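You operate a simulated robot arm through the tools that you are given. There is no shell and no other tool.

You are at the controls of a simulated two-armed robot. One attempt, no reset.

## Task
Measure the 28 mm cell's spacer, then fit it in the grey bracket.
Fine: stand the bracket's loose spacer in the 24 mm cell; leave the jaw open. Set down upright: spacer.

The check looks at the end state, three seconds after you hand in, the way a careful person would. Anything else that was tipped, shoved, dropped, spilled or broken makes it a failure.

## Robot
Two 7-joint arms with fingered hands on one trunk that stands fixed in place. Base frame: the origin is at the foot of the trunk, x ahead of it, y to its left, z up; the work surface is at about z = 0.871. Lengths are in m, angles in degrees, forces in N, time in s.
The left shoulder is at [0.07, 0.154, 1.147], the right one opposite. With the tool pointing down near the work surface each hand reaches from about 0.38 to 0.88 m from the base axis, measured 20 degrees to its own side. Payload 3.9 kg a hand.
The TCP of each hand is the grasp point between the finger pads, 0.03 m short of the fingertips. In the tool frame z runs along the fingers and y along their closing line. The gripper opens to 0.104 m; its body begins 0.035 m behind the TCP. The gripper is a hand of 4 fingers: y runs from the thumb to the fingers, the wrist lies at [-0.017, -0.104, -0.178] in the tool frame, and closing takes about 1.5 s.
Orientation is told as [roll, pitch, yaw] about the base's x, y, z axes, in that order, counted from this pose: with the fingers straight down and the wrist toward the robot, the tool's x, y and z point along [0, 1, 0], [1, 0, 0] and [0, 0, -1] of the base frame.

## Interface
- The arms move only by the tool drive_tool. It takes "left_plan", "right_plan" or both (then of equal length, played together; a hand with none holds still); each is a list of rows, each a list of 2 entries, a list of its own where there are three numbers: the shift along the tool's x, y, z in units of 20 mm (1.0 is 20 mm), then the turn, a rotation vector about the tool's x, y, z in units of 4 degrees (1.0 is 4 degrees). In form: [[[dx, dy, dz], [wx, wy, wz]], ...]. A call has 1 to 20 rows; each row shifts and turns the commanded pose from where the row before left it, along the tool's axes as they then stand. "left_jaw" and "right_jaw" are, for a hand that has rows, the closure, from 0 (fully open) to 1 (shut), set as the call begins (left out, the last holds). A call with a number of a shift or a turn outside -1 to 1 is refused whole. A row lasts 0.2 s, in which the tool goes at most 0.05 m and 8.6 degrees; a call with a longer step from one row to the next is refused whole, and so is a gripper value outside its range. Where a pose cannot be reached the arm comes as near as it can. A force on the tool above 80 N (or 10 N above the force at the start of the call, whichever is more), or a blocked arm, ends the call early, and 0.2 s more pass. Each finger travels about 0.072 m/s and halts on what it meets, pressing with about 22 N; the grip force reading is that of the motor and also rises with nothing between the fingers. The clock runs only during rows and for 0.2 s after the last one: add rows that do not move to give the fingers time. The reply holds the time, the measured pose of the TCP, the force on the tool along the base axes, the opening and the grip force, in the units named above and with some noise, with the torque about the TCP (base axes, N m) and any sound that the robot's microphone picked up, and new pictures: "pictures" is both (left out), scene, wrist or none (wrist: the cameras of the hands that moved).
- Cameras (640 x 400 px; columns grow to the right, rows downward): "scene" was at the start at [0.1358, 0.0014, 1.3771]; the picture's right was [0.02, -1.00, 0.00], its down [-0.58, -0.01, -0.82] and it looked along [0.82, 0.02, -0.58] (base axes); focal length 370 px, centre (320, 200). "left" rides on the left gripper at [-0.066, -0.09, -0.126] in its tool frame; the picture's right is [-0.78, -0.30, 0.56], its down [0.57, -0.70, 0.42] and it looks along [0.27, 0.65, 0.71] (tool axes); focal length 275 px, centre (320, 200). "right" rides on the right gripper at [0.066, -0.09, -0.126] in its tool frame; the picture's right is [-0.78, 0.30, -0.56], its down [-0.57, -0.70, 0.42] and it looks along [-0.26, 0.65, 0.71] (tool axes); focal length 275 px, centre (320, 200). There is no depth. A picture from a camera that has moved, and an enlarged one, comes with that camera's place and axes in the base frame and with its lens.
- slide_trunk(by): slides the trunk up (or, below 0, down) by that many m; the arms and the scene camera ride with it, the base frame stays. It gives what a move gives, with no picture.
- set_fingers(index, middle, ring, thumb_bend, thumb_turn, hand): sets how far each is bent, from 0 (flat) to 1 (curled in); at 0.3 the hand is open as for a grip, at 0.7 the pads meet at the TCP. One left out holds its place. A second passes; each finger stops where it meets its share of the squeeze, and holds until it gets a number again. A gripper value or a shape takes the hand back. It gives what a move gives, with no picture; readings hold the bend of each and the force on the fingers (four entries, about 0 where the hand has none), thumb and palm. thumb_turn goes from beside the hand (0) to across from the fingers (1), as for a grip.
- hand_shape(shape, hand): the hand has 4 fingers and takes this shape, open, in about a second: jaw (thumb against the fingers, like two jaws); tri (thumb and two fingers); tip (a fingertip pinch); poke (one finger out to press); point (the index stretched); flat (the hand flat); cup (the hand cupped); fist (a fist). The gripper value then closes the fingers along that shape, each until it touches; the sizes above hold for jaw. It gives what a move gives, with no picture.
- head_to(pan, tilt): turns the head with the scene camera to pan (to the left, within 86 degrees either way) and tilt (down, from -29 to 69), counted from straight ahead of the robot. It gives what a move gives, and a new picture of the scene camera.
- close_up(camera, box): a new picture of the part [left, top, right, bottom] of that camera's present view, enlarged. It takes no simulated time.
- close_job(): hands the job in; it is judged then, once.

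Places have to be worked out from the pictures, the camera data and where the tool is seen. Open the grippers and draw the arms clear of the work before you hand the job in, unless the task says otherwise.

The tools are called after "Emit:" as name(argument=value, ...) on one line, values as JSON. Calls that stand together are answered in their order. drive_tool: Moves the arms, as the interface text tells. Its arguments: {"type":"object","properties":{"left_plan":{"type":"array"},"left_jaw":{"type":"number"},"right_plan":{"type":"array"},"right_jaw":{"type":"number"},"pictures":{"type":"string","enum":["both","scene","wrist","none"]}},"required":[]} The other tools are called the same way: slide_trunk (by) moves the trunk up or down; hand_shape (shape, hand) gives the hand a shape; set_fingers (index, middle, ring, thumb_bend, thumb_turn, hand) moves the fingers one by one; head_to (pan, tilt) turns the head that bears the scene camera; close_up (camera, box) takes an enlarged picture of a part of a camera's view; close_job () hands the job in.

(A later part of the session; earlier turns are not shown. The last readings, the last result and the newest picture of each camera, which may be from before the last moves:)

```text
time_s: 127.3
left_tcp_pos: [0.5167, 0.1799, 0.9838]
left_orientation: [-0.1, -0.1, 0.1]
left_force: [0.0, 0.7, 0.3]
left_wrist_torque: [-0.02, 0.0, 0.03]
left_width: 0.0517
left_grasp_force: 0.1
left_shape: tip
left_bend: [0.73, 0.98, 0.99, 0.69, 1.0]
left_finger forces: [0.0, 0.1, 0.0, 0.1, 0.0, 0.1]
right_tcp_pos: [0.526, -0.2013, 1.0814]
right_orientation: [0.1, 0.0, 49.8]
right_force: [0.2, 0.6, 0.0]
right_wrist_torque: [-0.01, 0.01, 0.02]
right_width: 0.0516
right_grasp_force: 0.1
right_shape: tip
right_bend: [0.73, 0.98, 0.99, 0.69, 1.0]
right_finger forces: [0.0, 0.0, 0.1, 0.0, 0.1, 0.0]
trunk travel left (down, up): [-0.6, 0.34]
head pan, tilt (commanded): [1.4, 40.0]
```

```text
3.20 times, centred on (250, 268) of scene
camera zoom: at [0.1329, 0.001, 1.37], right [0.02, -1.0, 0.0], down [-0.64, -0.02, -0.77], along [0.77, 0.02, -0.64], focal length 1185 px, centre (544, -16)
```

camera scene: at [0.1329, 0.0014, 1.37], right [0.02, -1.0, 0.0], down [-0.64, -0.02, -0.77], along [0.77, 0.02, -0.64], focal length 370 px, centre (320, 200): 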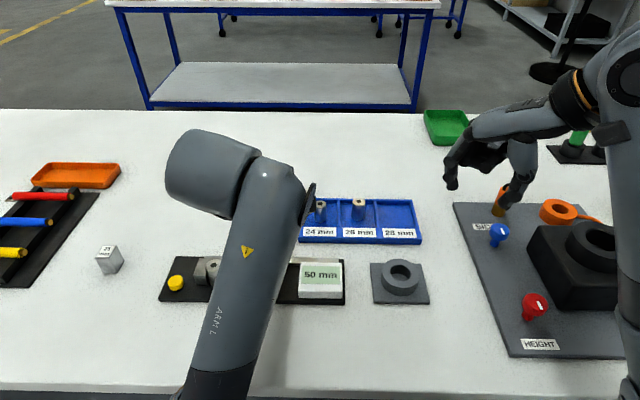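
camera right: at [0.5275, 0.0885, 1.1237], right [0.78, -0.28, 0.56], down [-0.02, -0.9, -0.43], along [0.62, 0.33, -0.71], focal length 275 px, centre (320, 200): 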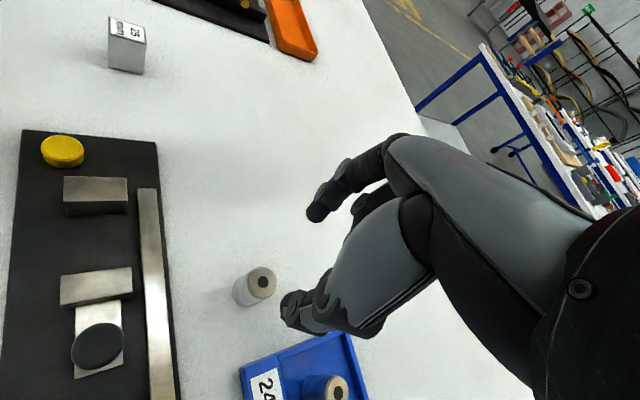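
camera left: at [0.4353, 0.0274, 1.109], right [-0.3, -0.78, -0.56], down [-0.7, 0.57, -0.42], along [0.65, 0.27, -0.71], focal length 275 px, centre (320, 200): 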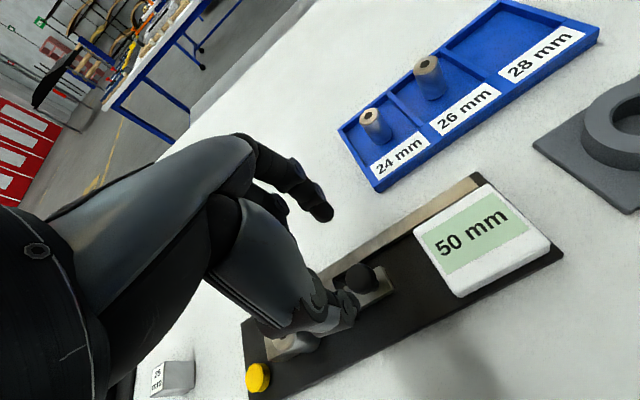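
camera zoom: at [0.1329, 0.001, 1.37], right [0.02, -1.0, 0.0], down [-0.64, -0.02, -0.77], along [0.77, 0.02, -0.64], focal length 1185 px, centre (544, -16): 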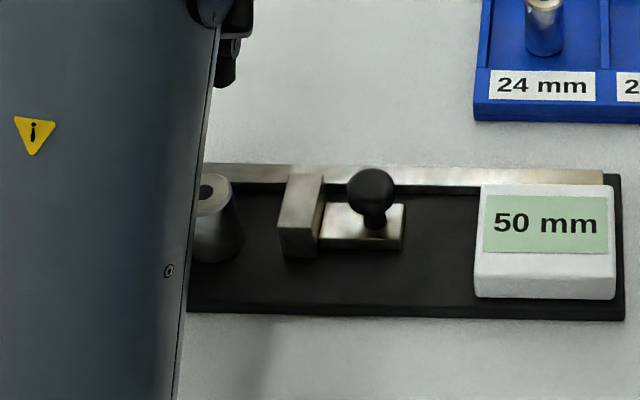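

The spacer is almost under the TCP. To avoid squeezing it toward the jaw, I'll bias 3.5 mm in -y and 3 mm toward the robot, then lower to the earlier grip height.

Emit:
drive_tool(left_plan=[[[-0.175, -0.15, 0], [0, 0, 0]], [[0, 0, 0.5], [0, 0, 0]], [[0, 0, 0.5], [0, 0, 0]], [[0, 0, 0.5], [0, 0, 0]], [[0, 0, 0.5], [0, 0, 0]], [[0, 0, 0.45], [0, 0, 0]], [[0, 0, 0.2], [0, 0, 0]], [[0, 0, 0], [0, 0, 0]]], left_jaw=0.6, pictures="none")

Emit:
close_up(camera="left", box=[260, 180, 420, 340])

```text
time_s: 129.1
left_tcp_pos: [0.5133, 0.1762, 0.9309]
left_orientation: [-0.1, -0.1, 0.0]
left_force: [0.0, 1.1, -0.8]
left_wrist_torque: [0.02, 0.02, -0.02]
left_width: 0.0421
left_grasp_force: 0.0
left_shape: tip
left_bend: [0.73, 0.98, 0.99, 0.72, 1.0]
left_finger forces: [0.0, 0.0, 0.1, 0.1, 0.1, 0.1]
right_tcp_pos: [0.5271, -0.2016, 1.0826]
right_orientation: [0.0, -0.1, 49.8]
right_force: [1.0, 0.2, -0.6]
right_wrist_torque: [-0.01, 0.02, 0.04]
right_width: 0.0515
right_grasp_force: 0.1
right_shape: tip
right_bend: [0.73, 0.98, 0.99, 0.69, 1.0]
right_finger forces: [0.0, 0.0, 0.1, 0.0, 0.0, 0.0]
trunk travel left (down, up): [-0.6, 0.34]
head pan, tilt (commanded): [1.4, 40.0]
```

```text
2.50 times, centred on (340, 260) of left
camera zoom: at [0.4257, 0.1091, 1.0568], right [-0.3, -0.78, -0.56], down [-0.7, 0.57, -0.42], along [0.65, 0.27, -0.71], focal length 688 px, centre (270, 50)
```

zoom: 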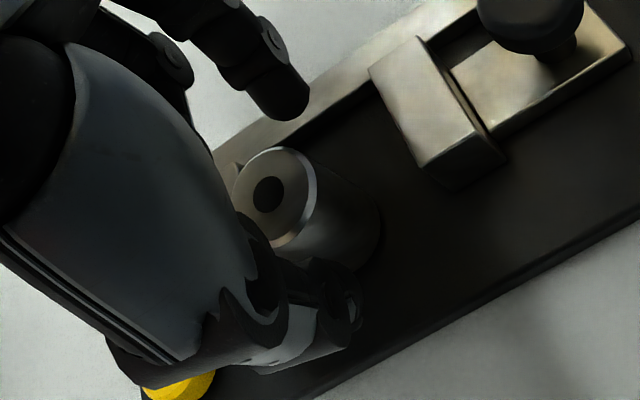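

The spacer matches the gripped reference position within about 1.5 mm, so I'll close.

Emit:
drive_tool(left_plan=[[[0, -0.05, 0], [0, 0, 0]], [[0, 0, 0], [0, 0, 0]], [[0, 0, 0], [0, 0, 0]], [[0, 0, 0], [0, 0, 0]], [[0, 0, 0], [0, 0, 0]], [[0, 0, 0], [0, 0, 0]]], left_jaw=0.95, pictures="none")

Emit:
close_up(camera="left", box=[260, 180, 420, 340])

```text
time_s: 130.5
left_tcp_pos: [0.5128, 0.1745, 0.9324]
left_orientation: [0.0, -0.1, 0.0]
left_force: [-0.7, -5.1, 0.3]
left_wrist_torque: [-0.1, 0.02, 0.03]
left_width: 0.0173
left_grasp_force: 22.6
left_shape: tip
left_bend: [0.72, 1.0, 1.0, 0.74, 1.0]
left_finger forces: [16.8, 0.1, 0.0, 0.0, 18.9, 0.0]
right_tcp_pos: [0.5266, -0.2013, 1.0821]
right_orientation: [0.0, -0.1, 49.8]
right_force: [0.4, -0.6, -0.3]
right_wrist_torque: [0.01, 0.01, -0.02]
right_width: 0.0519
right_grasp_force: 0.1
right_shape: tip
right_bend: [0.73, 0.98, 0.99, 0.69, 1.0]
right_finger forces: [0.0, 0.0, 0.1, 0.0, 0.0, 0.1]
trunk travel left (down, up): [-0.6, 0.34]
head pan, tilt (commanded): [1.4, 40.0]
```

```text
2.50 times, centred on (340, 260) of left
camera zoom: at [0.4238, 0.1082, 1.0573], right [-0.3, -0.78, -0.56], down [-0.7, 0.57, -0.42], along [0.65, 0.27, -0.71], focal length 688 px, centre (270, 50)
```

zoom: 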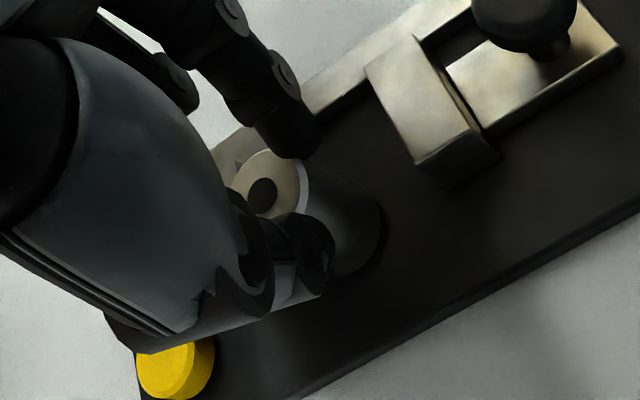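

The tool feels -5 N in y: the pinch is off-centre and is pressing the spacer toward the fixed jaw, so I biased the wrong way. I'll open and shift 7 mm in +y to pinch through the true centre.

Emit:
drive_tool(left_plan=[[[0, 0, 0], [0, 0, 0]], [[0, 0, 0], [0, 0, 0]], [[0, 0, 0], [0, 0, 0]], [[0.12, 0.05, 0], [0, 0, 0]], [[0.12, 0, 0], [0, 0, 0]], [[0.12, 0, 0], [0, 0, 0]], [[0, 0, 0], [0, 0, 0]]], left_jaw=0.6, pictures="none")

Emit:
close_up(camera="left", box=[260, 180, 420, 340])

```text
time_s: 132.1
left_tcp_pos: [0.5134, 0.1832, 0.9306]
left_orientation: [0.0, 0.0, 0.0]
left_force: [0.3, 0.1, 0.5]
left_wrist_torque: [-0.01, 0.01, -0.03]
left_width: 0.041
left_grasp_force: 0.1
left_shape: tip
left_bend: [0.74, 0.98, 0.99, 0.72, 1.0]
left_finger forces: [0.0, 0.0, 0.0, 0.0, 0.0, 0.1]
right_tcp_pos: [0.526, -0.201, 1.0816]
right_orientation: [0.0, -0.1, 49.7]
right_force: [-0.3, 0.8, -1.1]
right_wrist_torque: [-0.02, 0.02, -0.03]
right_width: 0.0518
right_grasp_force: 0.1
right_shape: tip
right_bend: [0.73, 0.98, 0.99, 0.69, 1.0]
right_finger forces: [0.0, 0.0, 0.1, 0.1, 0.1, 0.0]
trunk travel left (down, up): [-0.6, 0.34]
head pan, tilt (commanded): [1.4, 40.0]
```

```text
2.50 times, centred on (340, 260) of left
camera zoom: at [0.4251, 0.1166, 1.0569], right [-0.3, -0.78, -0.56], down [-0.7, 0.57, -0.42], along [0.65, 0.27, -0.71], focal length 688 px, centre (270, 50)
```

zoom: 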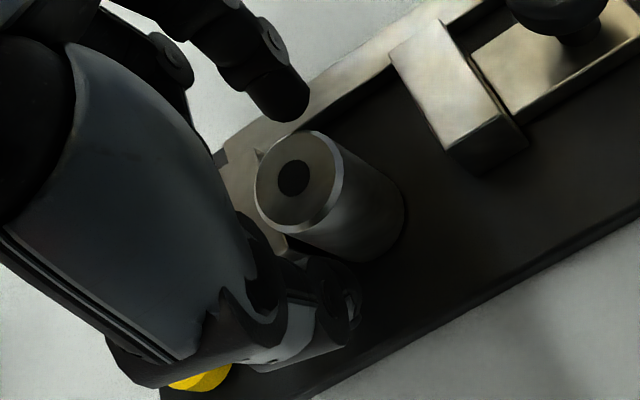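

By the model, the spacer now sits slightly past centre on the other side. I'll move back 2 mm and close, watching the lateral force.

Emit:
drive_tool(left_plan=[[[-0.1, 0, 0], [0, 0, 0]], [[0, 0, 0], [0, 0, 0]], [[0, 0, 0], [0, 0, 0]], [[0, 0, 0], [0, 0, 0]], [[0, 0, 0], [0, 0, 0]], [[0, 0, 0], [0, 0, 0]]], left_jaw=0.95, pictures="none")

Emit:
close_up(camera="left", box=[260, 180, 420, 340])

```text
time_s: 133.5
left_tcp_pos: [0.5134, 0.1804, 0.9305]
left_orientation: [0.0, 0.1, -0.1]
left_force: [-0.2, -0.7, -0.2]
left_wrist_torque: [-0.02, -0.04, -0.02]
left_width: 0.0203
left_grasp_force: 22.2
left_shape: tip
left_bend: [0.73, 1.0, 1.0, 0.74, 1.0]
left_finger forces: [20.1, 0.0, 0.0, 0.1, 20.0, 0.1]
right_tcp_pos: [0.5264, -0.202, 1.081]
right_orientation: [0.0, 0.0, 49.8]
right_force: [-0.3, 0.1, 0.1]
right_wrist_torque: [0.03, 0.02, -0.01]
right_width: 0.0516
right_grasp_force: 0.0
right_shape: tip
right_bend: [0.73, 0.98, 0.99, 0.69, 1.0]
right_finger forces: [0.0, 0.1, 0.0, 0.0, 0.0, 0.1]
trunk travel left (down, up): [-0.6, 0.34]
head pan, tilt (commanded): [1.4, 40.0]
```

```text
2.50 times, centred on (340, 260) of left
camera zoom: at [0.4249, 0.114, 1.0565], right [-0.3, -0.78, -0.56], down [-0.7, 0.57, -0.42], along [0.65, 0.27, -0.71], focal length 688 px, centre (270, 50)
```

zoom: 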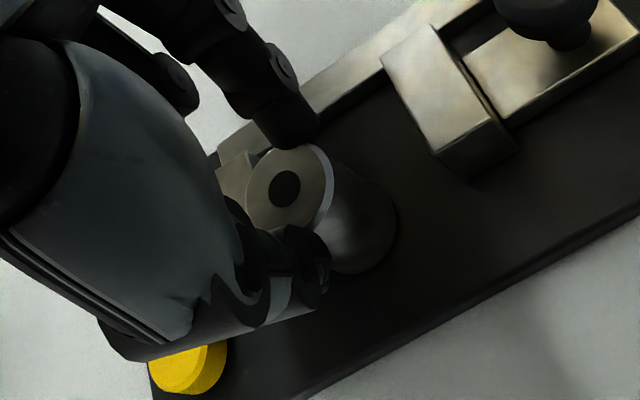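

That's a clean, balanced grip: 20 N on both pads with almost no side force. I'll lift slowly straight up.

Emit:
drive_tool(left_plan=[[[0, 0, -0.15], [0, 0, 0]], [[0, 0, -0.2], [0, 0, 0]], [[0, 0, -0.25], [0, 0, 0]], [[0, 0, 0], [0, 0, 0]]], pictures="none")

Emit:
close_up(camera="left", box=[260, 180, 420, 340])

Emit:
drive_tool(left_plan=[[[0, 0, -0.6], [0, 0, 0]], [[0, 0, -0.8], [0, 0, 0]], [[0, 0, -0.8], [0, 0, 0]], [[0, 0, -0.8], [0, 0, 0]], [[0, 0, 0], [0, 0, 0]]], pictures="both")

```text
time_s: 134.5
left_tcp_pos: [0.5141, 0.1804, 0.943]
left_orientation: [0.1, 0.1, 0.1]
left_force: [0.5, 0.2, -0.3]
left_wrist_torque: [-0.03, -0.03, 0.02]
left_width: 0.0205
left_grasp_force: 21.4
left_shape: tip
left_bend: [0.73, 1.0, 1.0, 0.74, 1.0]
left_finger forces: [20.1, 0.0, 0.1, 0.1, 19.9, 0.1]
right_tcp_pos: [0.5262, -0.2002, 1.0822]
right_orientation: [0.0, -0.2, 49.8]
right_force: [0.0, 0.1, 0.2]
right_wrist_torque: [0.0, -0.01, -0.02]
right_width: 0.0515
right_grasp_force: 0.0
right_shape: tip
right_bend: [0.73, 0.98, 0.99, 0.69, 1.0]
right_finger forces: [0.0, 0.0, 0.0, 0.1, 0.0, 0.0]
trunk travel left (down, up): [-0.6, 0.34]
head pan, tilt (commanded): [1.4, 40.0]
```

```text
2.50 times, centred on (340, 260) of left
camera zoom: at [0.4249, 0.1143, 1.0683], right [-0.3, -0.78, -0.56], down [-0.7, 0.57, -0.42], along [0.65, 0.27, -0.71], focal length 688 px, centre (270, 50)
```

zoom: 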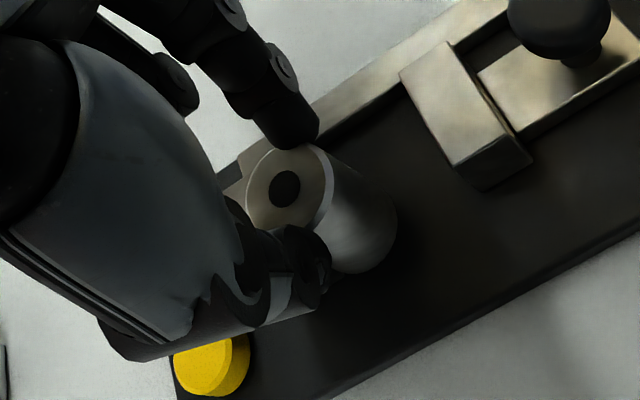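

```text
time_s: 135.7
left_tcp_pos: [0.5128, 0.1813, 1.0033]
left_orientation: [0.0, -0.1, 0.1]
left_force: [0.0, 1.1, -0.1]
left_wrist_torque: [0.04, -0.03, 0.0]
left_width: 0.0206
left_grasp_force: 21.9
left_shape: tip
left_bend: [0.73, 1.0, 1.0, 0.74, 1.0]
left_finger forces: [20.0, 0.1, 0.0, 0.0, 19.9, 0.1]
right_tcp_pos: [0.5261, -0.2014, 1.0818]
right_orientation: [0.0, -0.1, 49.8]
right_force: [0.1, -0.2, 0.2]
right_wrist_torque: [0.0, 0.0, 0.0]
right_width: 0.0515
right_grasp_force: 0.0
right_shape: tip
right_bend: [0.73, 0.98, 0.99, 0.69, 1.0]
right_finger forces: [0.1, 0.0, 0.0, 0.1, 0.0, 0.1]
trunk travel left (down, up): [-0.6, 0.34]
head pan, tilt (commanded): [1.4, 40.0]
camera scene: at [0.1329, 0.0014, 1.37], right [0.02, -1.0, 0.0], down [-0.64, -0.02, -0.77], along [0.77, 0.02, -0.64], focal length 370 px, centre (320, 200)
camera left: at [0.4244, 0.1145, 1.1277], right [-0.3, -0.78, -0.56], down [-0.7, 0.57, -0.42], along [0.65, 0.27, -0.71], focal length 275 px, centre (320, 200)
```

scene: 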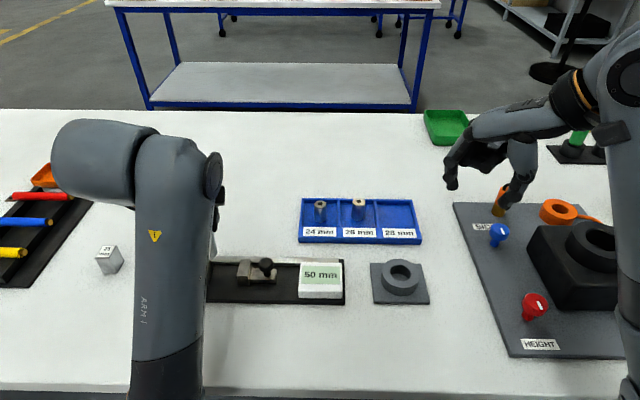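
left: 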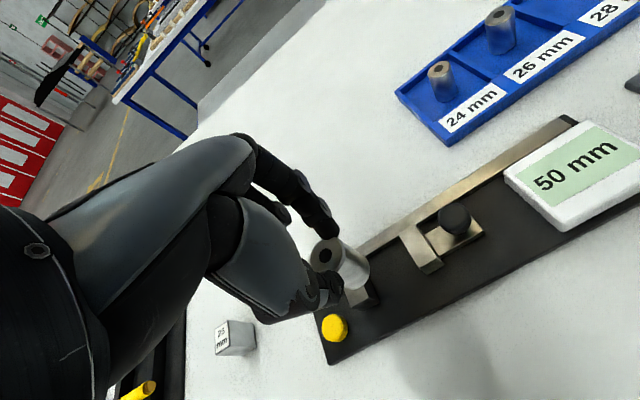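

The spacer is securely held. The left arm should be able to reach the bracket with the hand turned to yaw -50, mirroring what the right did, so I'll first move the right arm well out of the way.

Emit:
drive_tool(right_plan=[[[0, -0.5, -0.8], [0, 0, 0]], [[0, -0.9, -0.4], [0, 0, 0]], [[0, -1, 0], [0, 0, 0]], [[0, -1, 0], [0, 0, 0]], [[0, -1, 0], [0, 0, 0]], [[0, -1, 0], [0, 0, 0]], [[0, -1, 0], [0, 0, 0]], [[-0.3, -1, 0], [0, 0, 0]], [[-0.5, -0.8, 0], [0, 0, 0]], [[-0.6, -0.8, 0], [0, 0, 0]], [[-0.6, -0.8, 0], [0, 0, 0]], [[0, 0, 0], [0, 0, 0]]], pictures="scene")

```text
time_s: 138.3
left_tcp_pos: [0.5131, 0.1819, 1.002]
left_orientation: [0.1, 0.1, 0.0]
left_force: [0.8, -0.9, -1.1]
left_wrist_torque: [0.02, 0.01, 0.0]
left_width: 0.0204
left_grasp_force: 22.0
left_shape: tip
left_bend: [0.73, 1.0, 1.0, 0.74, 1.0]
left_finger forces: [20.0, 0.0, 0.1, 0.0, 19.9, 0.0]
right_tcp_pos: [0.43, -0.3759, 1.1054]
right_orientation: [-0.1, 0.0, 49.8]
right_force: [-0.1, -0.5, 0.8]
right_wrist_torque: [-0.02, -0.01, 0.03]
right_width: 0.0515
right_grasp_force: 0.2
right_shape: tip
right_bend: [0.73, 0.98, 0.99, 0.69, 1.0]
right_finger forces: [0.1, 0.0, 0.1, 0.0, 0.0, 0.0]
trunk travel left (down, up): [-0.6, 0.34]
head pan, tilt (commanded): [1.4, 40.0]
camera scene: at [0.1331, 0.0016, 1.37], right [0.02, -1.0, 0.0], down [-0.64, -0.02, -0.77], along [0.77, 0.02, -0.64], focal length 370 px, centre (320, 200)
```

scene: 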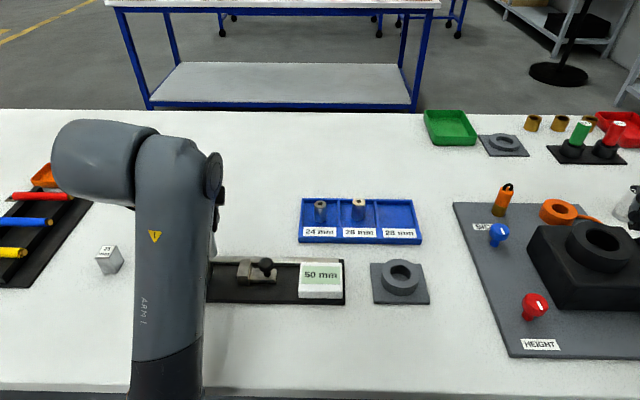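

The right arm is clear. I'll take a tight view of the bracket to pin down the bore centre.

Emit:
close_up(camera="scene", box=[365, 250, 435, 310])

Emit:
close_up(camera="scene", box=[290, 190, 440, 310])

```text
6.67 times, centred on (400, 280) of scene
camera zoom: at [0.1331, 0.0016, 1.37], right [0.02, -1.0, 0.0], down [-0.64, -0.02, -0.77], along [0.77, 0.02, -0.64], focal length 2468 px, centre (-213, -333)
```

zoom: 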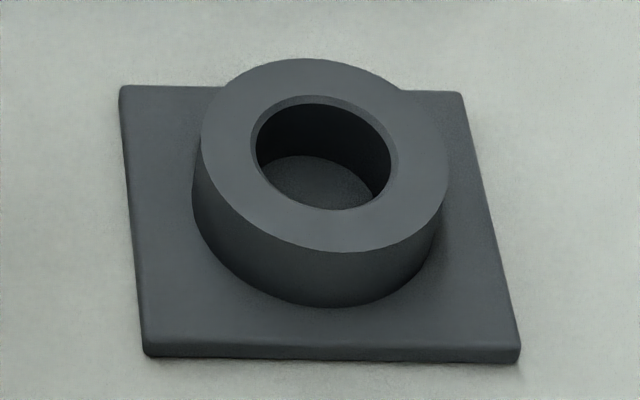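

```text
3.33 times, centred on (365, 250) of scene
camera zoom: at [0.1331, 0.0016, 1.37], right [0.02, -1.0, 0.0], down [-0.64, -0.02, -0.77], along [0.77, 0.02, -0.64], focal length 1234 px, centre (170, 33)
```

zoom: 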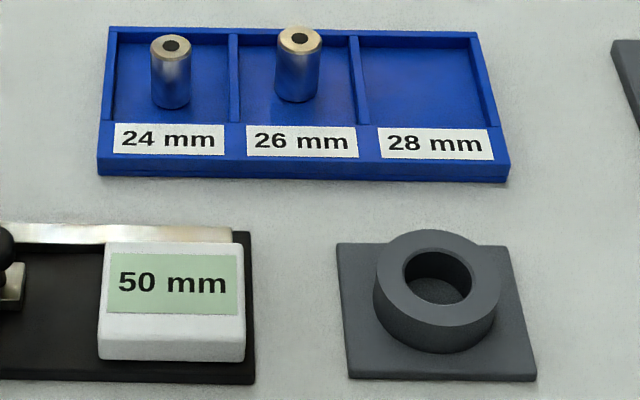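

The bore centre triangulates to about (0.5235, -0.1203), with the ring top near z 0.889 and a bore of about 32 mm. I'll raise slightly and turn the left hand to yaw -50 first.

Emit:
drive_tool(left_plan=[[[0, 0, -0.75], [0, 0, 1]], [[0, 0, -0.75], [0, 0, 1]], [[0, 0, 0], [0, 0, 1]], [[0, 0, 0], [0, 0, 1]], [[0, 0, 0], [0, 0, 1]], [[0, 0, 0], [0, 0, 1]], [[0, 0, 0], [0, 0, 1]], [[0, 0, 0], [0, 0, 1]], [[0, 0, 0], [0, 0, 1]], [[0, 0, 0], [0, 0, 1]], [[0, 0, 0], [0, 0, 1]], [[0, 0, 0], [0, 0, 1]], [[0, 0, 0], [0, 0, 0.5]], [[0, 0, 0], [0, 0, 0]]], pictures="none")

Emit:
drive_tool(left_plan=[[[-0.6244, 0.7894, 0], [0, 0, 0]], [[-0.6244, 0.7894, 0], [0, 0, 0]], [[-0.6244, 0.7894, 0], [0, 0, 0]], [[-0.6244, 0.7894, 0], [0, 0, 0]], [[-0.6244, 0.7894, 0], [0, 0, 0]], [[-0.6244, 0.7894, 0], [0, 0, 0]], [[-0.6244, 0.7894, 0], [0, 0, 0]], [[-0.6244, 0.7894, 0], [0, 0, 0]], [[0, 0, 0], [0, 0, 0]]], pictures="both")

```text
time_s: 139.0
left_tcp_pos: [0.5194, 0.2327, 1.0373]
left_orientation: [7.4, -0.3, -5.3]
left_force: [-0.4, 1.1, -0.4]
left_wrist_torque: [0.05, 0.03, -0.01]
left_width: 0.0205
left_grasp_force: 22.1
left_shape: tip
left_bend: [0.73, 1.0, 1.0, 0.74, 1.0]
left_finger forces: [20.0, 0.1, 0.0, 0.0, 19.8, 0.0]
left hand out of reach, approached as far as the arm can: row 3
right_tcp_pos: [0.4299, -0.3756, 1.1061]
right_orientation: [-0.1, 0.0, 49.7]
right_force: [-0.6, -0.4, 0.3]
right_wrist_torque: [-0.02, 0.01, 0.02]
right_width: 0.0517
right_grasp_force: 0.0
right_shape: tip
right_bend: [0.73, 0.98, 0.99, 0.69, 1.0]
right_finger forces: [0.0, 0.0, 0.0, 0.0, 0.0, 0.0]
trunk travel left (down, up): [-0.6, 0.34]
head pan, tilt (commanded): [1.4, 40.0]
stopped in row 3 (left hand): the arm was blocked; the commanded pose is now the measured one
```

```text
time_s: 141.0
left_tcp_pos: [0.6341, 0.1189, 1.0248]
left_orientation: [7.2, -0.2, -5.5]
left_force: [-1.2, -0.2, 0.6]
left_wrist_torque: [0.0, 0.02, 0.0]
left_width: 0.0206
left_grasp_force: 22.0
left_shape: tip
left_bend: [0.73, 1.0, 1.0, 0.74, 1.0]
left_finger forces: [20.0, 0.0, 0.0, 0.0, 19.8, 0.0]
right_tcp_pos: [0.4286, -0.3757, 1.105]
right_orientation: [0.0, 0.0, 49.8]
right_force: [0.1, -0.2, 0.8]
right_wrist_torque: [-0.02, 0.04, -0.05]
right_width: 0.0515
right_grasp_force: 0.1
right_shape: tip
right_bend: [0.73, 0.98, 0.99, 0.69, 1.0]
right_finger forces: [0.0, 0.0, 0.0, 0.0, 0.0, 0.1]
trunk travel left (down, up): [-0.6, 0.34]
head pan, tilt (commanded): [1.4, 40.0]
camera scene: at [0.1327, 0.0014, 1.37], right [0.02, -1.0, 0.0], down [-0.64, -0.02, -0.77], along [0.77, 0.02, -0.64], focal length 370 px, centre (320, 200)
camera left: at [0.5372, 0.0454, 1.1403], right [-0.36, -0.67, -0.65], down [-0.64, 0.68, -0.35], along [0.68, 0.29, -0.67], focal length 275 px, centre (320, 200)
```

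scene: 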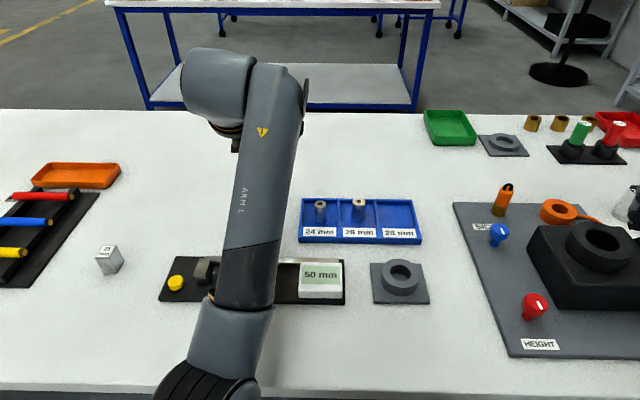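
left: 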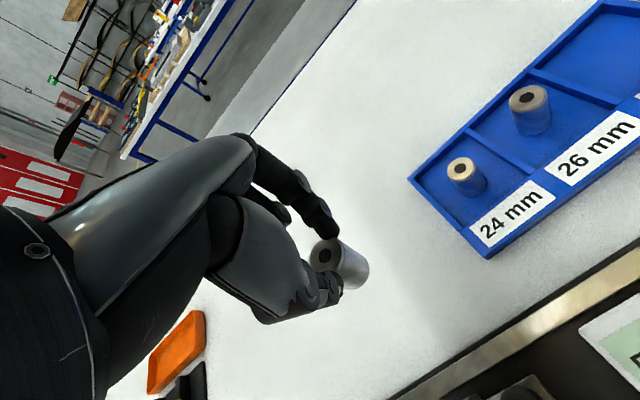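

The rotation got blocked at a reach limit, and the follow-on move ran from there. Nothing was touched and the spacer is still held at (0.634, 0.119). I'll level the hand and hand the spacer over by the table again, since the right arm reaches the bracket well.

Emit:
drive_tool(left_plan=[[[0, 0, 0], [0.02, -0.6, 0]], [[0, 0, 0], [0.02, -0.6, 0]], [[0, 0, 0], [0.01, -0.6, 0]], [[0, 0, 0], [0, 0, 0]]], pictures="none")

```text
time_s: 142.0
left_tcp_pos: [0.6337, 0.1175, 1.0249]
left_orientation: [0.1, -0.1, -5.4]
left_force: [0.2, 0.3, -0.9]
left_wrist_torque: [0.0, 0.03, -0.01]
left_width: 0.0206
left_grasp_force: 22.0
left_shape: tip
left_bend: [0.73, 1.0, 1.0, 0.74, 1.0]
left_finger forces: [19.9, 0.0, 0.0, 0.0, 19.9, 0.0]
right_tcp_pos: [0.4288, -0.3761, 1.1067]
right_orientation: [0.0, -0.1, 49.7]
right_force: [1.0, -0.3, -0.3]
right_wrist_torque: [0.01, 0.02, 0.06]
right_width: 0.0515
right_grasp_force: 0.1
right_shape: tip
right_bend: [0.73, 0.98, 0.99, 0.69, 1.0]
right_finger forces: [0.0, 0.0, 0.0, 0.0, 0.0, 0.1]
trunk travel left (down, up): [-0.6, 0.34]
head pan, tilt (commanded): [1.4, 40.0]
```

Level again. I'll lower to about 7 mm above the table.

Emit:
drive_tool(left_plan=[[[0, 0, 0.8], [0, 0, 0]], [[0, 0, 0.9], [0, 0, 0]], [[0, 0, 0.9], [0, 0, 0]], [[0, 0, 0.9], [0, 0, 0]], [[0, 0, 0.8], [0, 0, 0]], [[0, 0, 0.4], [0, 0, 0]], [[0, 0, 0], [0, 0, 0]]], pictures="none")

Emit:
close_up(camera="left", box=[260, 160, 460, 340])

```text
time_s: 143.6
left_tcp_pos: [0.6383, 0.1245, 0.9358]
left_orientation: [0.7, -0.6, -5.0]
left_force: [-0.3, 0.5, 0.0]
left_wrist_torque: [0.01, 0.0, -0.01]
left_width: 0.0203
left_grasp_force: 21.9
left_shape: tip
left_bend: [0.73, 1.0, 1.0, 0.74, 1.0]
left_finger forces: [20.1, 0.0, 0.0, 0.0, 19.8, 0.1]
right_tcp_pos: [0.4298, -0.3781, 1.1054]
right_orientation: [-0.1, -0.1, 49.8]
right_force: [-0.2, -0.6, -1.1]
right_wrist_torque: [-0.03, -0.01, 0.0]
right_width: 0.052
right_grasp_force: 0.0
right_shape: tip
right_bend: [0.73, 0.98, 0.99, 0.69, 1.0]
right_finger forces: [0.1, 0.1, 0.1, 0.1, 0.0, 0.0]
trunk travel left (down, up): [-0.6, 0.34]
head pan, tilt (commanded): [1.4, 40.0]
```

```text
2.22 times, centred on (360, 250) of left
camera zoom: at [0.5432, 0.0645, 1.0588], right [-0.36, -0.74, -0.57], down [-0.64, 0.64, -0.42], along [0.68, 0.22, -0.7], focal length 612 px, centre (231, 89)
```

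zoom: 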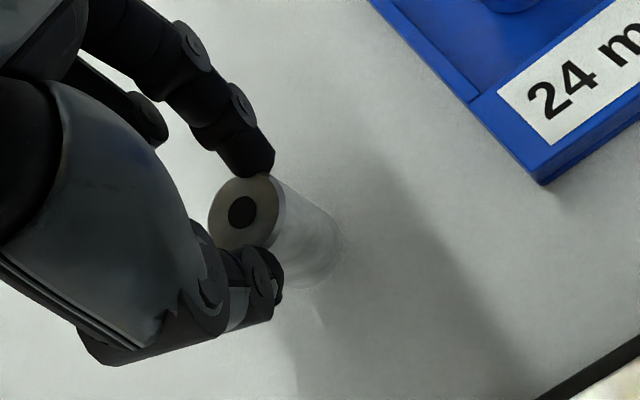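

The hand drifted a few millimetres from the commanded spot, so the arm may be near a joint limit in this posture. I'll hold still briefly to see whether it settles.

Emit:
drive_tool(left_plan=[[[0, 0, 0], [0, 0, 0]], [[0, 0, 0], [0, 0, 0]], [[0, 0, 0], [0, 0, 0]]], pictures="scene")

```text
time_s: 144.4
left_tcp_pos: [0.6384, 0.1253, 0.9339]
left_orientation: [0.8, -0.4, -4.9]
left_force: [0.1, 1.3, 0.0]
left_wrist_torque: [0.01, 0.03, -0.01]
left_width: 0.0206
left_grasp_force: 22.1
left_shape: tip
left_bend: [0.73, 1.0, 1.0, 0.74, 1.0]
left_finger forces: [20.0, 0.1, 0.0, 0.1, 19.9, 0.0]
right_tcp_pos: [0.4305, -0.3766, 1.1056]
right_orientation: [0.0, 0.0, 49.8]
right_force: [-1.0, 0.6, -0.4]
right_wrist_torque: [0.01, -0.03, -0.02]
right_width: 0.0516
right_grasp_force: 0.0
right_shape: tip
right_bend: [0.73, 0.98, 0.99, 0.69, 1.0]
right_finger forces: [0.0, 0.0, 0.0, 0.0, 0.0, 0.0]
trunk travel left (down, up): [-0.6, 0.34]
head pan, tilt (commanded): [1.4, 40.0]
camera scene: at [0.133, 0.0012, 1.37], right [0.02, -1.0, 0.0], down [-0.64, -0.02, -0.77], along [0.77, 0.02, -0.64], focal length 370 px, centre (320, 200)
```

scene: 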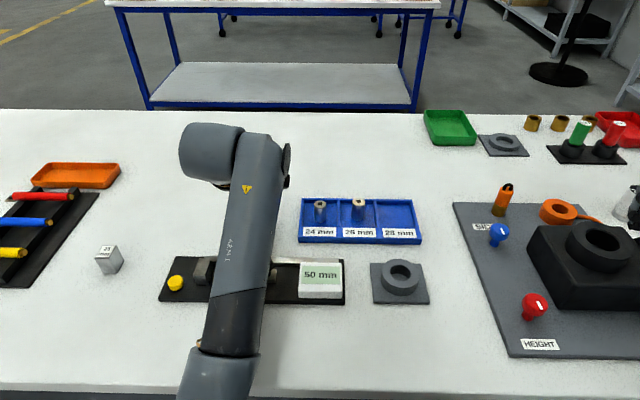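

The elbow has swung inward, so I'll turn the yaw back toward 0, which was comfortable here before, and see if the position tracks again.

Emit:
drive_tool(left_plan=[[[0, 0, -0.3], [0, 0, -0.5]], [[0, 0, -0.3], [0, 0, -0.5]], [[0, 0, 0], [0, 0, -0.35]], [[0, 0, 0], [0, 0, 0]], [[0, 0, 0], [0, 0, 0]]], pictures="none")

```text
time_s: 145.6
left_tcp_pos: [0.6379, 0.1283, 0.9427]
left_orientation: [0.9, -0.4, 0.6]
left_force: [0.2, -0.4, -0.3]
left_wrist_torque: [0.0, -0.04, 0.01]
left_width: 0.0204
left_grasp_force: 22.4
left_shape: tip
left_bend: [0.73, 1.0, 1.0, 0.74, 1.0]
left_finger forces: [20.0, 0.1, 0.0, 0.0, 19.8, 0.1]
right_tcp_pos: [0.4299, -0.3764, 1.1055]
right_orientation: [0.0, -0.1, 49.8]
right_force: [0.6, -0.4, -0.3]
right_wrist_torque: [0.0, -0.03, 0.01]
right_width: 0.0519
right_grasp_force: 0.1
right_shape: tip
right_bend: [0.73, 0.98, 0.99, 0.69, 1.0]
right_finger forces: [0.0, 0.0, 0.0, 0.0, 0.1, 0.0]
trunk travel left (down, up): [-0.6, 0.34]
head pan, tilt (commanded): [1.4, 40.0]
```

The measured y stays about 10 mm off the commanded value, a joint limit on this side. I'll move 16 mm in +y, where it should track properly.

Emit:
drive_tool(left_plan=[[[0.4, 0, 0], [0, 0, 0]], [[0.4, 0, 0], [0, 0, 0]], [[0, 0, 0], [0, 0, 0]], [[0, 0, 0], [0, 0, 0]]], pictures="none")

```text
time_s: 146.6
left_tcp_pos: [0.6359, 0.1343, 0.9441]
left_orientation: [-0.1, -0.2, 0.0]
left_force: [-0.3, -0.2, -0.3]
left_wrist_torque: [0.02, -0.01, 0.01]
left_width: 0.0205
left_grasp_force: 22.2
left_shape: tip
left_bend: [0.73, 1.0, 1.0, 0.74, 1.0]
left_finger forces: [20.0, 0.0, 0.0, 0.0, 19.9, 0.1]
right_tcp_pos: [0.4294, -0.3768, 1.1064]
right_orientation: [0.0, 0.0, 49.7]
right_force: [0.5, -0.6, 0.3]
right_wrist_torque: [0.0, -0.01, -0.01]
right_width: 0.0516
right_grasp_force: 0.1
right_shape: tip
right_bend: [0.73, 0.98, 0.99, 0.69, 1.0]
right_finger forces: [0.0, 0.1, 0.0, 0.0, 0.0, 0.0]
trunk travel left (down, up): [-0.6, 0.34]
head pan, tilt (commanded): [1.4, 40.0]
```

It's tracking well again and level at (0.636, 0.134). I'll lower here: 16 mm first, then single-millimetre steps.

Emit:
drive_tool(left_plan=[[[0, 0, 0.2], [0, 0, 0]], [[0, 0, 0.2], [0, 0, 0]], [[0, 0, 0.2], [0, 0, 0]], [[0, 0, 0.2], [0, 0, 0]], [[0, 0, 0], [0, 0, 0]]], pictures="none")

```text
time_s: 147.8
left_tcp_pos: [0.637, 0.1353, 0.9265]
left_orientation: [0.2, 0.0, 0.1]
left_force: [-0.3, -0.6, -0.7]
left_wrist_torque: [0.03, -0.02, 0.0]
left_width: 0.0207
left_grasp_force: 22.3
left_shape: tip
left_bend: [0.73, 1.0, 1.0, 0.74, 1.0]
left_finger forces: [20.0, 0.0, 0.0, 0.0, 19.9, 0.0]
right_tcp_pos: [0.4289, -0.376, 1.1061]
right_orientation: [0.0, 0.0, 49.7]
right_force: [-0.5, 0.2, -0.6]
right_wrist_torque: [0.0, -0.03, 0.03]
right_width: 0.0515
right_grasp_force: 0.0
right_shape: tip
right_bend: [0.73, 0.98, 0.99, 0.69, 1.0]
right_finger forces: [0.1, 0.0, 0.0, 0.0, 0.0, 0.0]
trunk travel left (down, up): [-0.6, 0.34]
head pan, tilt (commanded): [1.4, 40.0]
```

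Two millimetres more.

Emit:
drive_tool(left_plan=[[[0, 0, 0.05], [0, 0, 0]], [[0, 0, 0.05], [0, 0, 0]], [[0, 0, 0], [0, 0, 0]]], pictures="none")

```text
time_s: 148.6
left_tcp_pos: [0.6357, 0.1348, 0.925]
left_orientation: [0.1, 0.1, 0.0]
left_force: [0.0, 0.0, -0.1]
left_wrist_torque: [-0.01, 0.02, 0.01]
left_width: 0.0204
left_grasp_force: 22.0
left_shape: tip
left_bend: [0.73, 1.0, 1.0, 0.74, 1.0]
left_finger forces: [20.0, 0.0, 0.0, 0.0, 19.9, 0.0]
right_tcp_pos: [0.4304, -0.3767, 1.1051]
right_orientation: [0.0, -0.2, 49.8]
right_force: [-0.8, 0.1, -0.3]
right_wrist_torque: [0.01, 0.02, -0.02]
right_width: 0.0516
right_grasp_force: 0.1
right_shape: tip
right_bend: [0.73, 0.98, 0.99, 0.69, 1.0]
right_finger forces: [0.1, 0.0, 0.0, 0.0, 0.1, 0.0]
trunk travel left (down, up): [-0.6, 0.34]
head pan, tilt (commanded): [1.4, 40.0]
```

Still free, so another 1 mm step.

Emit:
drive_tool(left_plan=[[[0, 0, 0.05], [0, 0, 0]], [[0, 0, 0], [0, 0, 0]]], pictures="none")

```text
time_s: 149.2
left_tcp_pos: [0.6357, 0.1343, 0.9239]
left_orientation: [0.1, -0.1, 0.0]
left_force: [0.2, -0.8, -1.1]
left_wrist_torque: [0.01, -0.03, 0.03]
left_width: 0.0206
left_grasp_force: 21.9
left_shape: tip
left_bend: [0.73, 1.0, 1.0, 0.74, 1.0]
left_finger forces: [19.9, 0.0, 0.0, 0.1, 19.9, 0.0]
right_tcp_pos: [0.4288, -0.3764, 1.1048]
right_orientation: [0.0, 0.1, 49.8]
right_force: [0.5, 0.2, -0.3]
right_wrist_torque: [-0.01, 0.01, -0.01]
right_width: 0.0515
right_grasp_force: 0.0
right_shape: tip
right_bend: [0.73, 0.98, 0.99, 0.69, 1.0]
right_finger forces: [0.0, 0.1, 0.0, 0.1, 0.0, 0.1]
trunk travel left (down, up): [-0.6, 0.34]
head pan, tilt (commanded): [1.4, 40.0]
```

Another millimetre.

Emit:
drive_tool(left_plan=[[[0, 0, 0.05], [0, 0, 0]], [[0, 0, 0], [0, 0, 0]]], pictures="none")

```text
time_s: 149.8
left_tcp_pos: [0.6356, 0.1333, 0.9229]
left_orientation: [0.0, -0.1, 0.0]
left_force: [0.2, -0.2, 0.8]
left_wrist_torque: [0.0, -0.06, 0.0]
left_width: 0.0207
left_grasp_force: 22.1
left_shape: tip
left_bend: [0.73, 1.0, 1.0, 0.74, 1.0]
left_finger forces: [19.9, 0.0, 0.0, 0.0, 19.9, 0.0]
right_tcp_pos: [0.4287, -0.3781, 1.1057]
right_orientation: [-0.1, -0.1, 49.7]
right_force: [0.1, 0.0, -0.3]
right_wrist_torque: [-0.03, 0.0, 0.02]
right_width: 0.0514
right_grasp_force: 0.1
right_shape: tip
right_bend: [0.73, 0.98, 0.99, 0.69, 1.0]
right_finger forces: [0.0, 0.0, 0.0, 0.0, 0.1, 0.1]
trunk travel left (down, up): [-0.6, 0.34]
head pan, tilt (commanded): [1.4, 40.0]
```

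Contact is just beginning at 0.923, as predicted. I'll go down half a millimetre more to be sure.

Emit:
drive_tool(left_plan=[[[0, 0, 0.03], [0, 0, 0]], [[0, 0, 0], [0, 0, 0]]], pictures="none")

```text
time_s: 150.4
left_tcp_pos: [0.6348, 0.1332, 0.9229]
left_orientation: [0.0, 0.0, -0.1]
left_force: [0.1, -0.5, -0.5]
left_wrist_torque: [-0.01, 0.0, 0.01]
left_width: 0.0202
left_grasp_force: 21.8
left_shape: tip
left_bend: [0.73, 1.0, 1.0, 0.74, 1.0]
left_finger forces: [20.0, 0.1, 0.0, 0.0, 19.9, 0.0]
right_tcp_pos: [0.4282, -0.3766, 1.1057]
right_orientation: [-0.1, 0.0, 49.8]
right_force: [0.3, -0.7, -0.5]
right_wrist_torque: [0.0, 0.02, -0.02]
right_width: 0.0517
right_grasp_force: 0.1
right_shape: tip
right_bend: [0.73, 0.98, 0.99, 0.69, 1.0]
right_finger forces: [0.1, 0.0, 0.0, 0.0, 0.0, 0.0]
trunk travel left (down, up): [-0.6, 0.34]
head pan, tilt (commanded): [1.4, 40.0]
```

One more 0.8 mm step.

Emit:
drive_tool(left_plan=[[[0, 0, 0.04], [0, 0, 0]], [[0, 0, 0], [0, 0, 0]]], pictures="none")

```text
time_s: 151.0
left_tcp_pos: [0.6366, 0.134, 0.9219]
left_orientation: [0.1, 0.0, -0.1]
left_force: [0.6, -0.3, -0.2]
left_wrist_torque: [0.0, 0.01, 0.02]
left_width: 0.0209
left_grasp_force: 22.0
left_shape: tip
left_bend: [0.73, 1.0, 1.0, 0.74, 1.0]
left_finger forces: [19.9, 0.1, 0.0, 0.1, 19.9, 0.0]
right_tcp_pos: [0.43, -0.3769, 1.1054]
right_orientation: [0.1, 0.0, 49.8]
right_force: [0.5, -0.3, -0.3]
right_wrist_torque: [0.02, 0.04, 0.03]
right_width: 0.0515
right_grasp_force: 0.0
right_shape: tip
right_bend: [0.73, 0.98, 0.99, 0.69, 1.0]
right_finger forces: [0.0, 0.0, 0.0, 0.0, 0.0, 0.1]
trunk travel left (down, up): [-0.6, 0.34]
head pan, tilt (commanded): [1.4, 40.0]
```

Not loaded yet, so another 1 mm.

Emit:
drive_tool(left_plan=[[[0, 0, 0.05], [0, 0, 0]], [[0, 0, 0], [0, 0, 0]]], pictures="none")

Emit:
close_up(camera="left", box=[260, 160, 460, 340])

```text
time_s: 151.6
left_tcp_pos: [0.6354, 0.1345, 0.9211]
left_orientation: [0.0, -0.1, 0.0]
left_force: [0.2, 0.1, 1.8]
left_wrist_torque: [-0.05, 0.0, 0.04]
left_width: 0.0204
left_grasp_force: 22.0
left_shape: tip
left_bend: [0.73, 1.0, 1.0, 0.74, 1.0]
left_finger forces: [20.4, 0.0, 0.0, 0.0, 20.1, 0.0]
right_tcp_pos: [0.4302, -0.3761, 1.1063]
right_orientation: [0.0, 0.0, 49.7]
right_force: [-0.2, -1.0, 0.5]
right_wrist_torque: [-0.04, 0.03, 0.01]
right_width: 0.0516
right_grasp_force: 0.0
right_shape: tip
right_bend: [0.73, 0.98, 0.99, 0.69, 1.0]
right_finger forces: [0.1, 0.0, 0.0, 0.0, 0.0, 0.0]
trunk travel left (down, up): [-0.6, 0.34]
head pan, tilt (commanded): [1.4, 40.0]
```

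```text
2.22 times, centred on (360, 250) of left
camera zoom: at [0.5461, 0.0678, 1.0459], right [-0.3, -0.78, -0.56], down [-0.7, 0.57, -0.43], along [0.65, 0.26, -0.71], focal length 612 px, centre (231, 89)
```

zoom: 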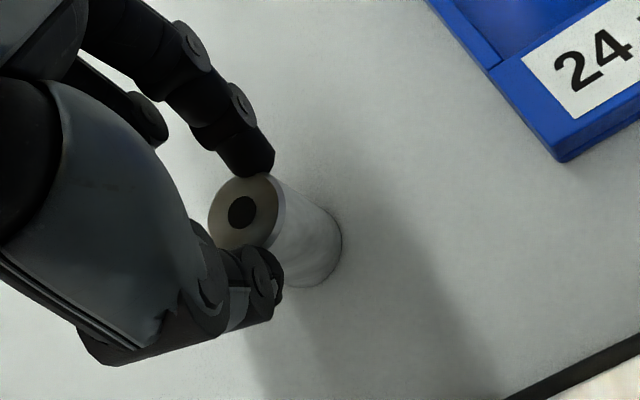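

Contact now: the finger loads rose and there's 1.8 N upward. I'll release and check that the spacer stands.

Emit:
drive_tool(left_plan=[[[0, 0, 0], [0, 0, 0]], [[0, 0, 0], [0, 0, 0]], [[0, 0, 0], [0, 0, 0]], [[0, 0, 0], [0, 0, 0]]], left_jaw=0.5, pictures="none")

Emit:
close_up(camera="left", box=[260, 160, 460, 340])

```text
time_s: 152.6
left_tcp_pos: [0.6361, 0.1349, 0.9209]
left_orientation: [0.0, -0.1, 0.0]
left_force: [-0.1, 0.0, -1.0]
left_wrist_torque: [-0.01, 0.03, -0.01]
left_width: 0.0514
left_grasp_force: 0.1
left_shape: tip
left_bend: [0.73, 0.98, 0.99, 0.69, 1.0]
left_finger forces: [0.1, 0.0, 0.1, 0.0, 0.0, 0.1]
right_tcp_pos: [0.4293, -0.3752, 1.1061]
right_orientation: [0.0, 0.0, 49.8]
right_force: [-0.4, 0.0, 0.0]
right_wrist_torque: [0.0, -0.04, -0.02]
right_width: 0.0514
right_grasp_force: 0.0
right_shape: tip
right_bend: [0.73, 0.98, 0.99, 0.69, 1.0]
right_finger forces: [0.1, 0.0, 0.0, 0.1, 0.1, 0.0]
trunk travel left (down, up): [-0.6, 0.34]
head pan, tilt (commanded): [1.4, 40.0]
```

```text
2.22 times, centred on (360, 250) of left
camera zoom: at [0.5464, 0.0681, 1.0459], right [-0.3, -0.78, -0.56], down [-0.7, 0.57, -0.43], along [0.65, 0.27, -0.71], focal length 612 px, centre (231, 89)
```

zoom: 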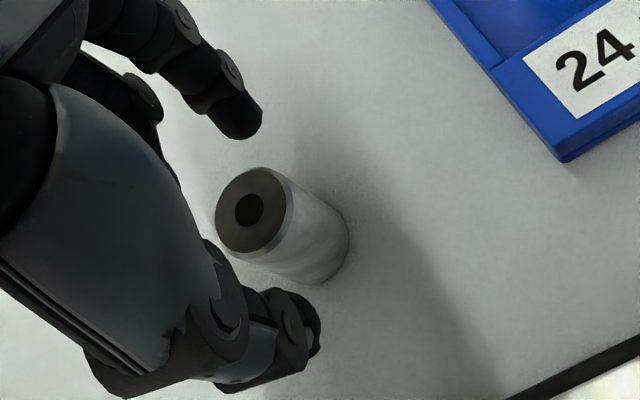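

It stands upright on the table. Next, the left hand rises and returns to its home area.

Emit:
drive_tool(left_plan=[[[0, 0, -0.3], [0, 0, 0]], [[0, 0, -0.8], [0, 0, 0]], [[0, 0, -1], [0, 0, 0]], [[0, 0, -1], [0, 0, 0]], [[0, 0, -1], [0, 0, 0]], [[0.6, -0.4, -0.8], [0, 0, 0]], [[0.6, -0.4, -0.8], [0, 0, 0]], [[0.6, -0.4, -0.8], [0, 0, 0]], [[0.7, -0.5, -0.8], [0, 0, 0]], [[0.7, -0.5, -0.8], [0, 0, 0]], [[0.7, -0.5, -0.8], [0, 0, 0]], [[0.8, -0.5, -0.8], [0, 0, 0]], [[0.8, -0.5, -0.8], [0, 0, 0]], [[0.8, -0.5, -0.8], [0, 0, 0]], [[0, 0, 0], [0, 0, 0]]], pictures="scene")

Emit:
close_up(camera="scene", box=[225, 190, 305, 250])

```text
time_s: 156.0
left_tcp_pos: [0.5483, 0.2888, 1.1537]
left_orientation: [1.7, -0.9, 3.6]
left_force: [0.3, -0.1, -0.4]
left_wrist_torque: [-0.01, 0.07, 0.02]
left_width: 0.0518
left_grasp_force: 0.1
left_shape: tip
left_bend: [0.73, 0.98, 0.99, 0.69, 1.0]
left_finger forces: [0.1, 0.0, 0.1, 0.1, 0.1, 0.1]
right_tcp_pos: [0.4304, -0.3776, 1.1045]
right_orientation: [0.0, -0.1, 49.7]
right_force: [-0.3, -0.6, -0.9]
right_wrist_torque: [0.01, 0.0, -0.04]
right_width: 0.0516
right_grasp_force: 0.0
right_shape: tip
right_bend: [0.73, 0.98, 0.99, 0.69, 1.0]
right_finger forces: [0.0, 0.0, 0.0, 0.0, 0.0, 0.0]
trunk travel left (down, up): [-0.6, 0.34]
head pan, tilt (commanded): [1.4, 40.0]
stopped in row 15 (left hand): the arm was blocked; the commanded pose is now the measured one
camera scene: at [0.1328, 0.0013, 1.37], right [0.02, -1.0, 0.0], down [-0.64, -0.02, -0.77], along [0.77, 0.02, -0.64], focal length 370 px, centre (320, 200)
```

scene: 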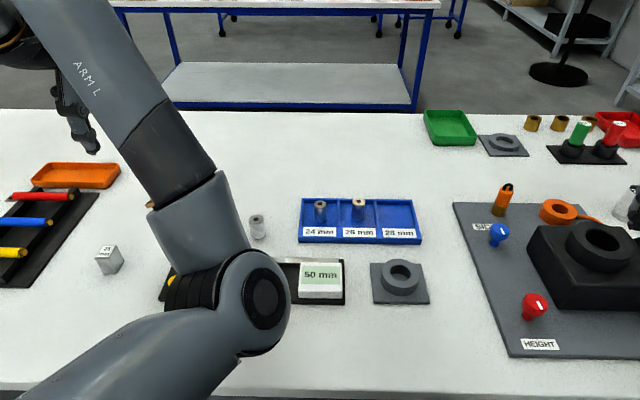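

```text
6.67 times, centred on (265, 220) of scene
camera zoom: at [0.1328, 0.0013, 1.37], right [0.02, -1.0, 0.0], down [-0.64, -0.02, -0.77], along [0.77, 0.02, -0.64], focal length 2468 px, centre (687, 67)
```

zoom: 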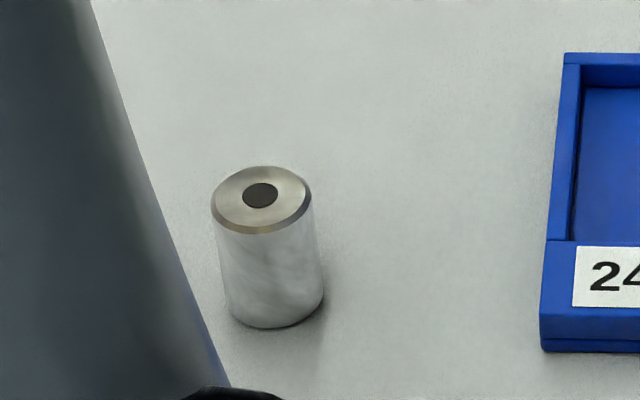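

The spacer stands fine at about (0.636, 0.135), but the left elbow has swung inward over the bench and would obstruct the right arm. I'll extend the left arm forward and out to the left to unwind it, checking after each move.

Emit:
drive_tool(left_plan=[[[0.1, 0.9, 0], [0, 0, 0]], [[0.1, 0.9, 0], [0, 0, 0]], [[0.1, 0.9, 0], [0, 0, 0]], [[0.1, 0.9, 0], [0, 0, 0]], [[0.1, 0.9, 0], [0, 0, 0]], [[0.1, 0.9, 0], [0, 0, 0]], [[0.1, 0.9, 0], [0, 0, 0]], [[0, 0, 0], [0, 0, 0]]], pictures="scene")

```text
time_s: 157.8
left_tcp_pos: [0.6722, 0.3056, 1.1538]
left_orientation: [1.6, -0.8, 3.2]
left_force: [-0.2, 0.4, 0.6]
left_wrist_torque: [-0.02, -0.02, 0.01]
left_width: 0.0517
left_grasp_force: 0.0
left_shape: tip
left_bend: [0.73, 0.98, 0.99, 0.69, 1.0]
left_finger forces: [0.0, 0.1, 0.0, 0.0, 0.0, 0.0]
right_tcp_pos: [0.429, -0.3768, 1.1056]
right_orientation: [-0.1, -0.1, 49.8]
right_force: [0.5, 0.6, 0.4]
right_wrist_torque: [0.01, 0.01, -0.02]
right_width: 0.0516
right_grasp_force: 0.0
right_shape: tip
right_bend: [0.73, 0.98, 0.99, 0.69, 1.0]
right_finger forces: [0.1, 0.0, 0.0, 0.1, 0.1, 0.0]
trunk travel left (down, up): [-0.6, 0.34]
head pan, tilt (commanded): [1.4, 40.0]
camera scene: at [0.1326, 0.0009, 1.37], right [0.02, -1.0, 0.0], down [-0.64, -0.02, -0.77], along [0.77, 0.02, -0.64], focal length 370 px, centre (320, 200)
```

scene: 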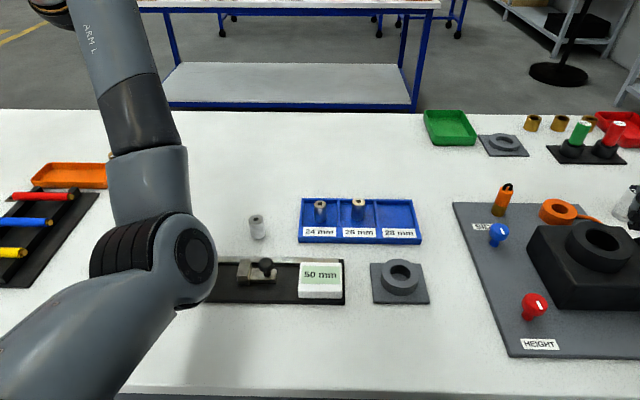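

The elbow is moving out. I'll continue to the left.

Emit:
drive_tool(left_plan=[[[0.9, 0, 0], [0, 0, 0]], [[0.9, 0, 0], [0, 0, 0]], [[0.9, 0, 0], [0, 0, 0]], [[0.9, 0, 0], [0, 0, 0]], [[0.9, 0, 0], [0, 0, 0]], [[0.9, 0, 0], [0, 0, 0]], [[0.9, 0, 0], [0, 0, 0]], [[0, 0, 0], [0, 0, 0]]], pictures="scene")

```text
time_s: 159.6
left_tcp_pos: [0.6677, 0.4325, 1.1564]
left_orientation: [1.7, -0.7, 3.1]
left_force: [-0.6, 0.1, -0.4]
left_wrist_torque: [0.03, 0.01, -0.01]
left_width: 0.0516
left_grasp_force: 0.0
left_shape: tip
left_bend: [0.73, 0.98, 0.99, 0.69, 1.0]
left_finger forces: [0.0, 0.0, 0.0, 0.1, 0.0, 0.1]
right_tcp_pos: [0.4294, -0.3771, 1.1049]
right_orientation: [0.2, -0.1, 49.7]
right_force: [0.6, -0.3, -0.6]
right_wrist_torque: [-0.02, 0.01, 0.02]
right_width: 0.0514
right_grasp_force: 0.1
right_shape: tip
right_bend: [0.73, 0.98, 0.99, 0.69, 1.0]
right_finger forces: [0.1, 0.1, 0.0, 0.0, 0.1, 0.0]
trunk travel left (down, up): [-0.6, 0.34]
head pan, tilt (commanded): [1.4, 40.0]
camera scene: at [0.133, 0.0007, 1.37], right [0.02, -1.0, 0.0], down [-0.64, -0.02, -0.77], along [0.77, 0.02, -0.64], focal length 370 px, centre (320, 200)
```

scene: 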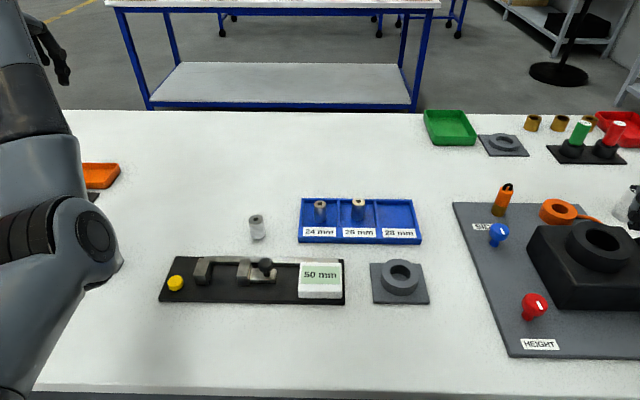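

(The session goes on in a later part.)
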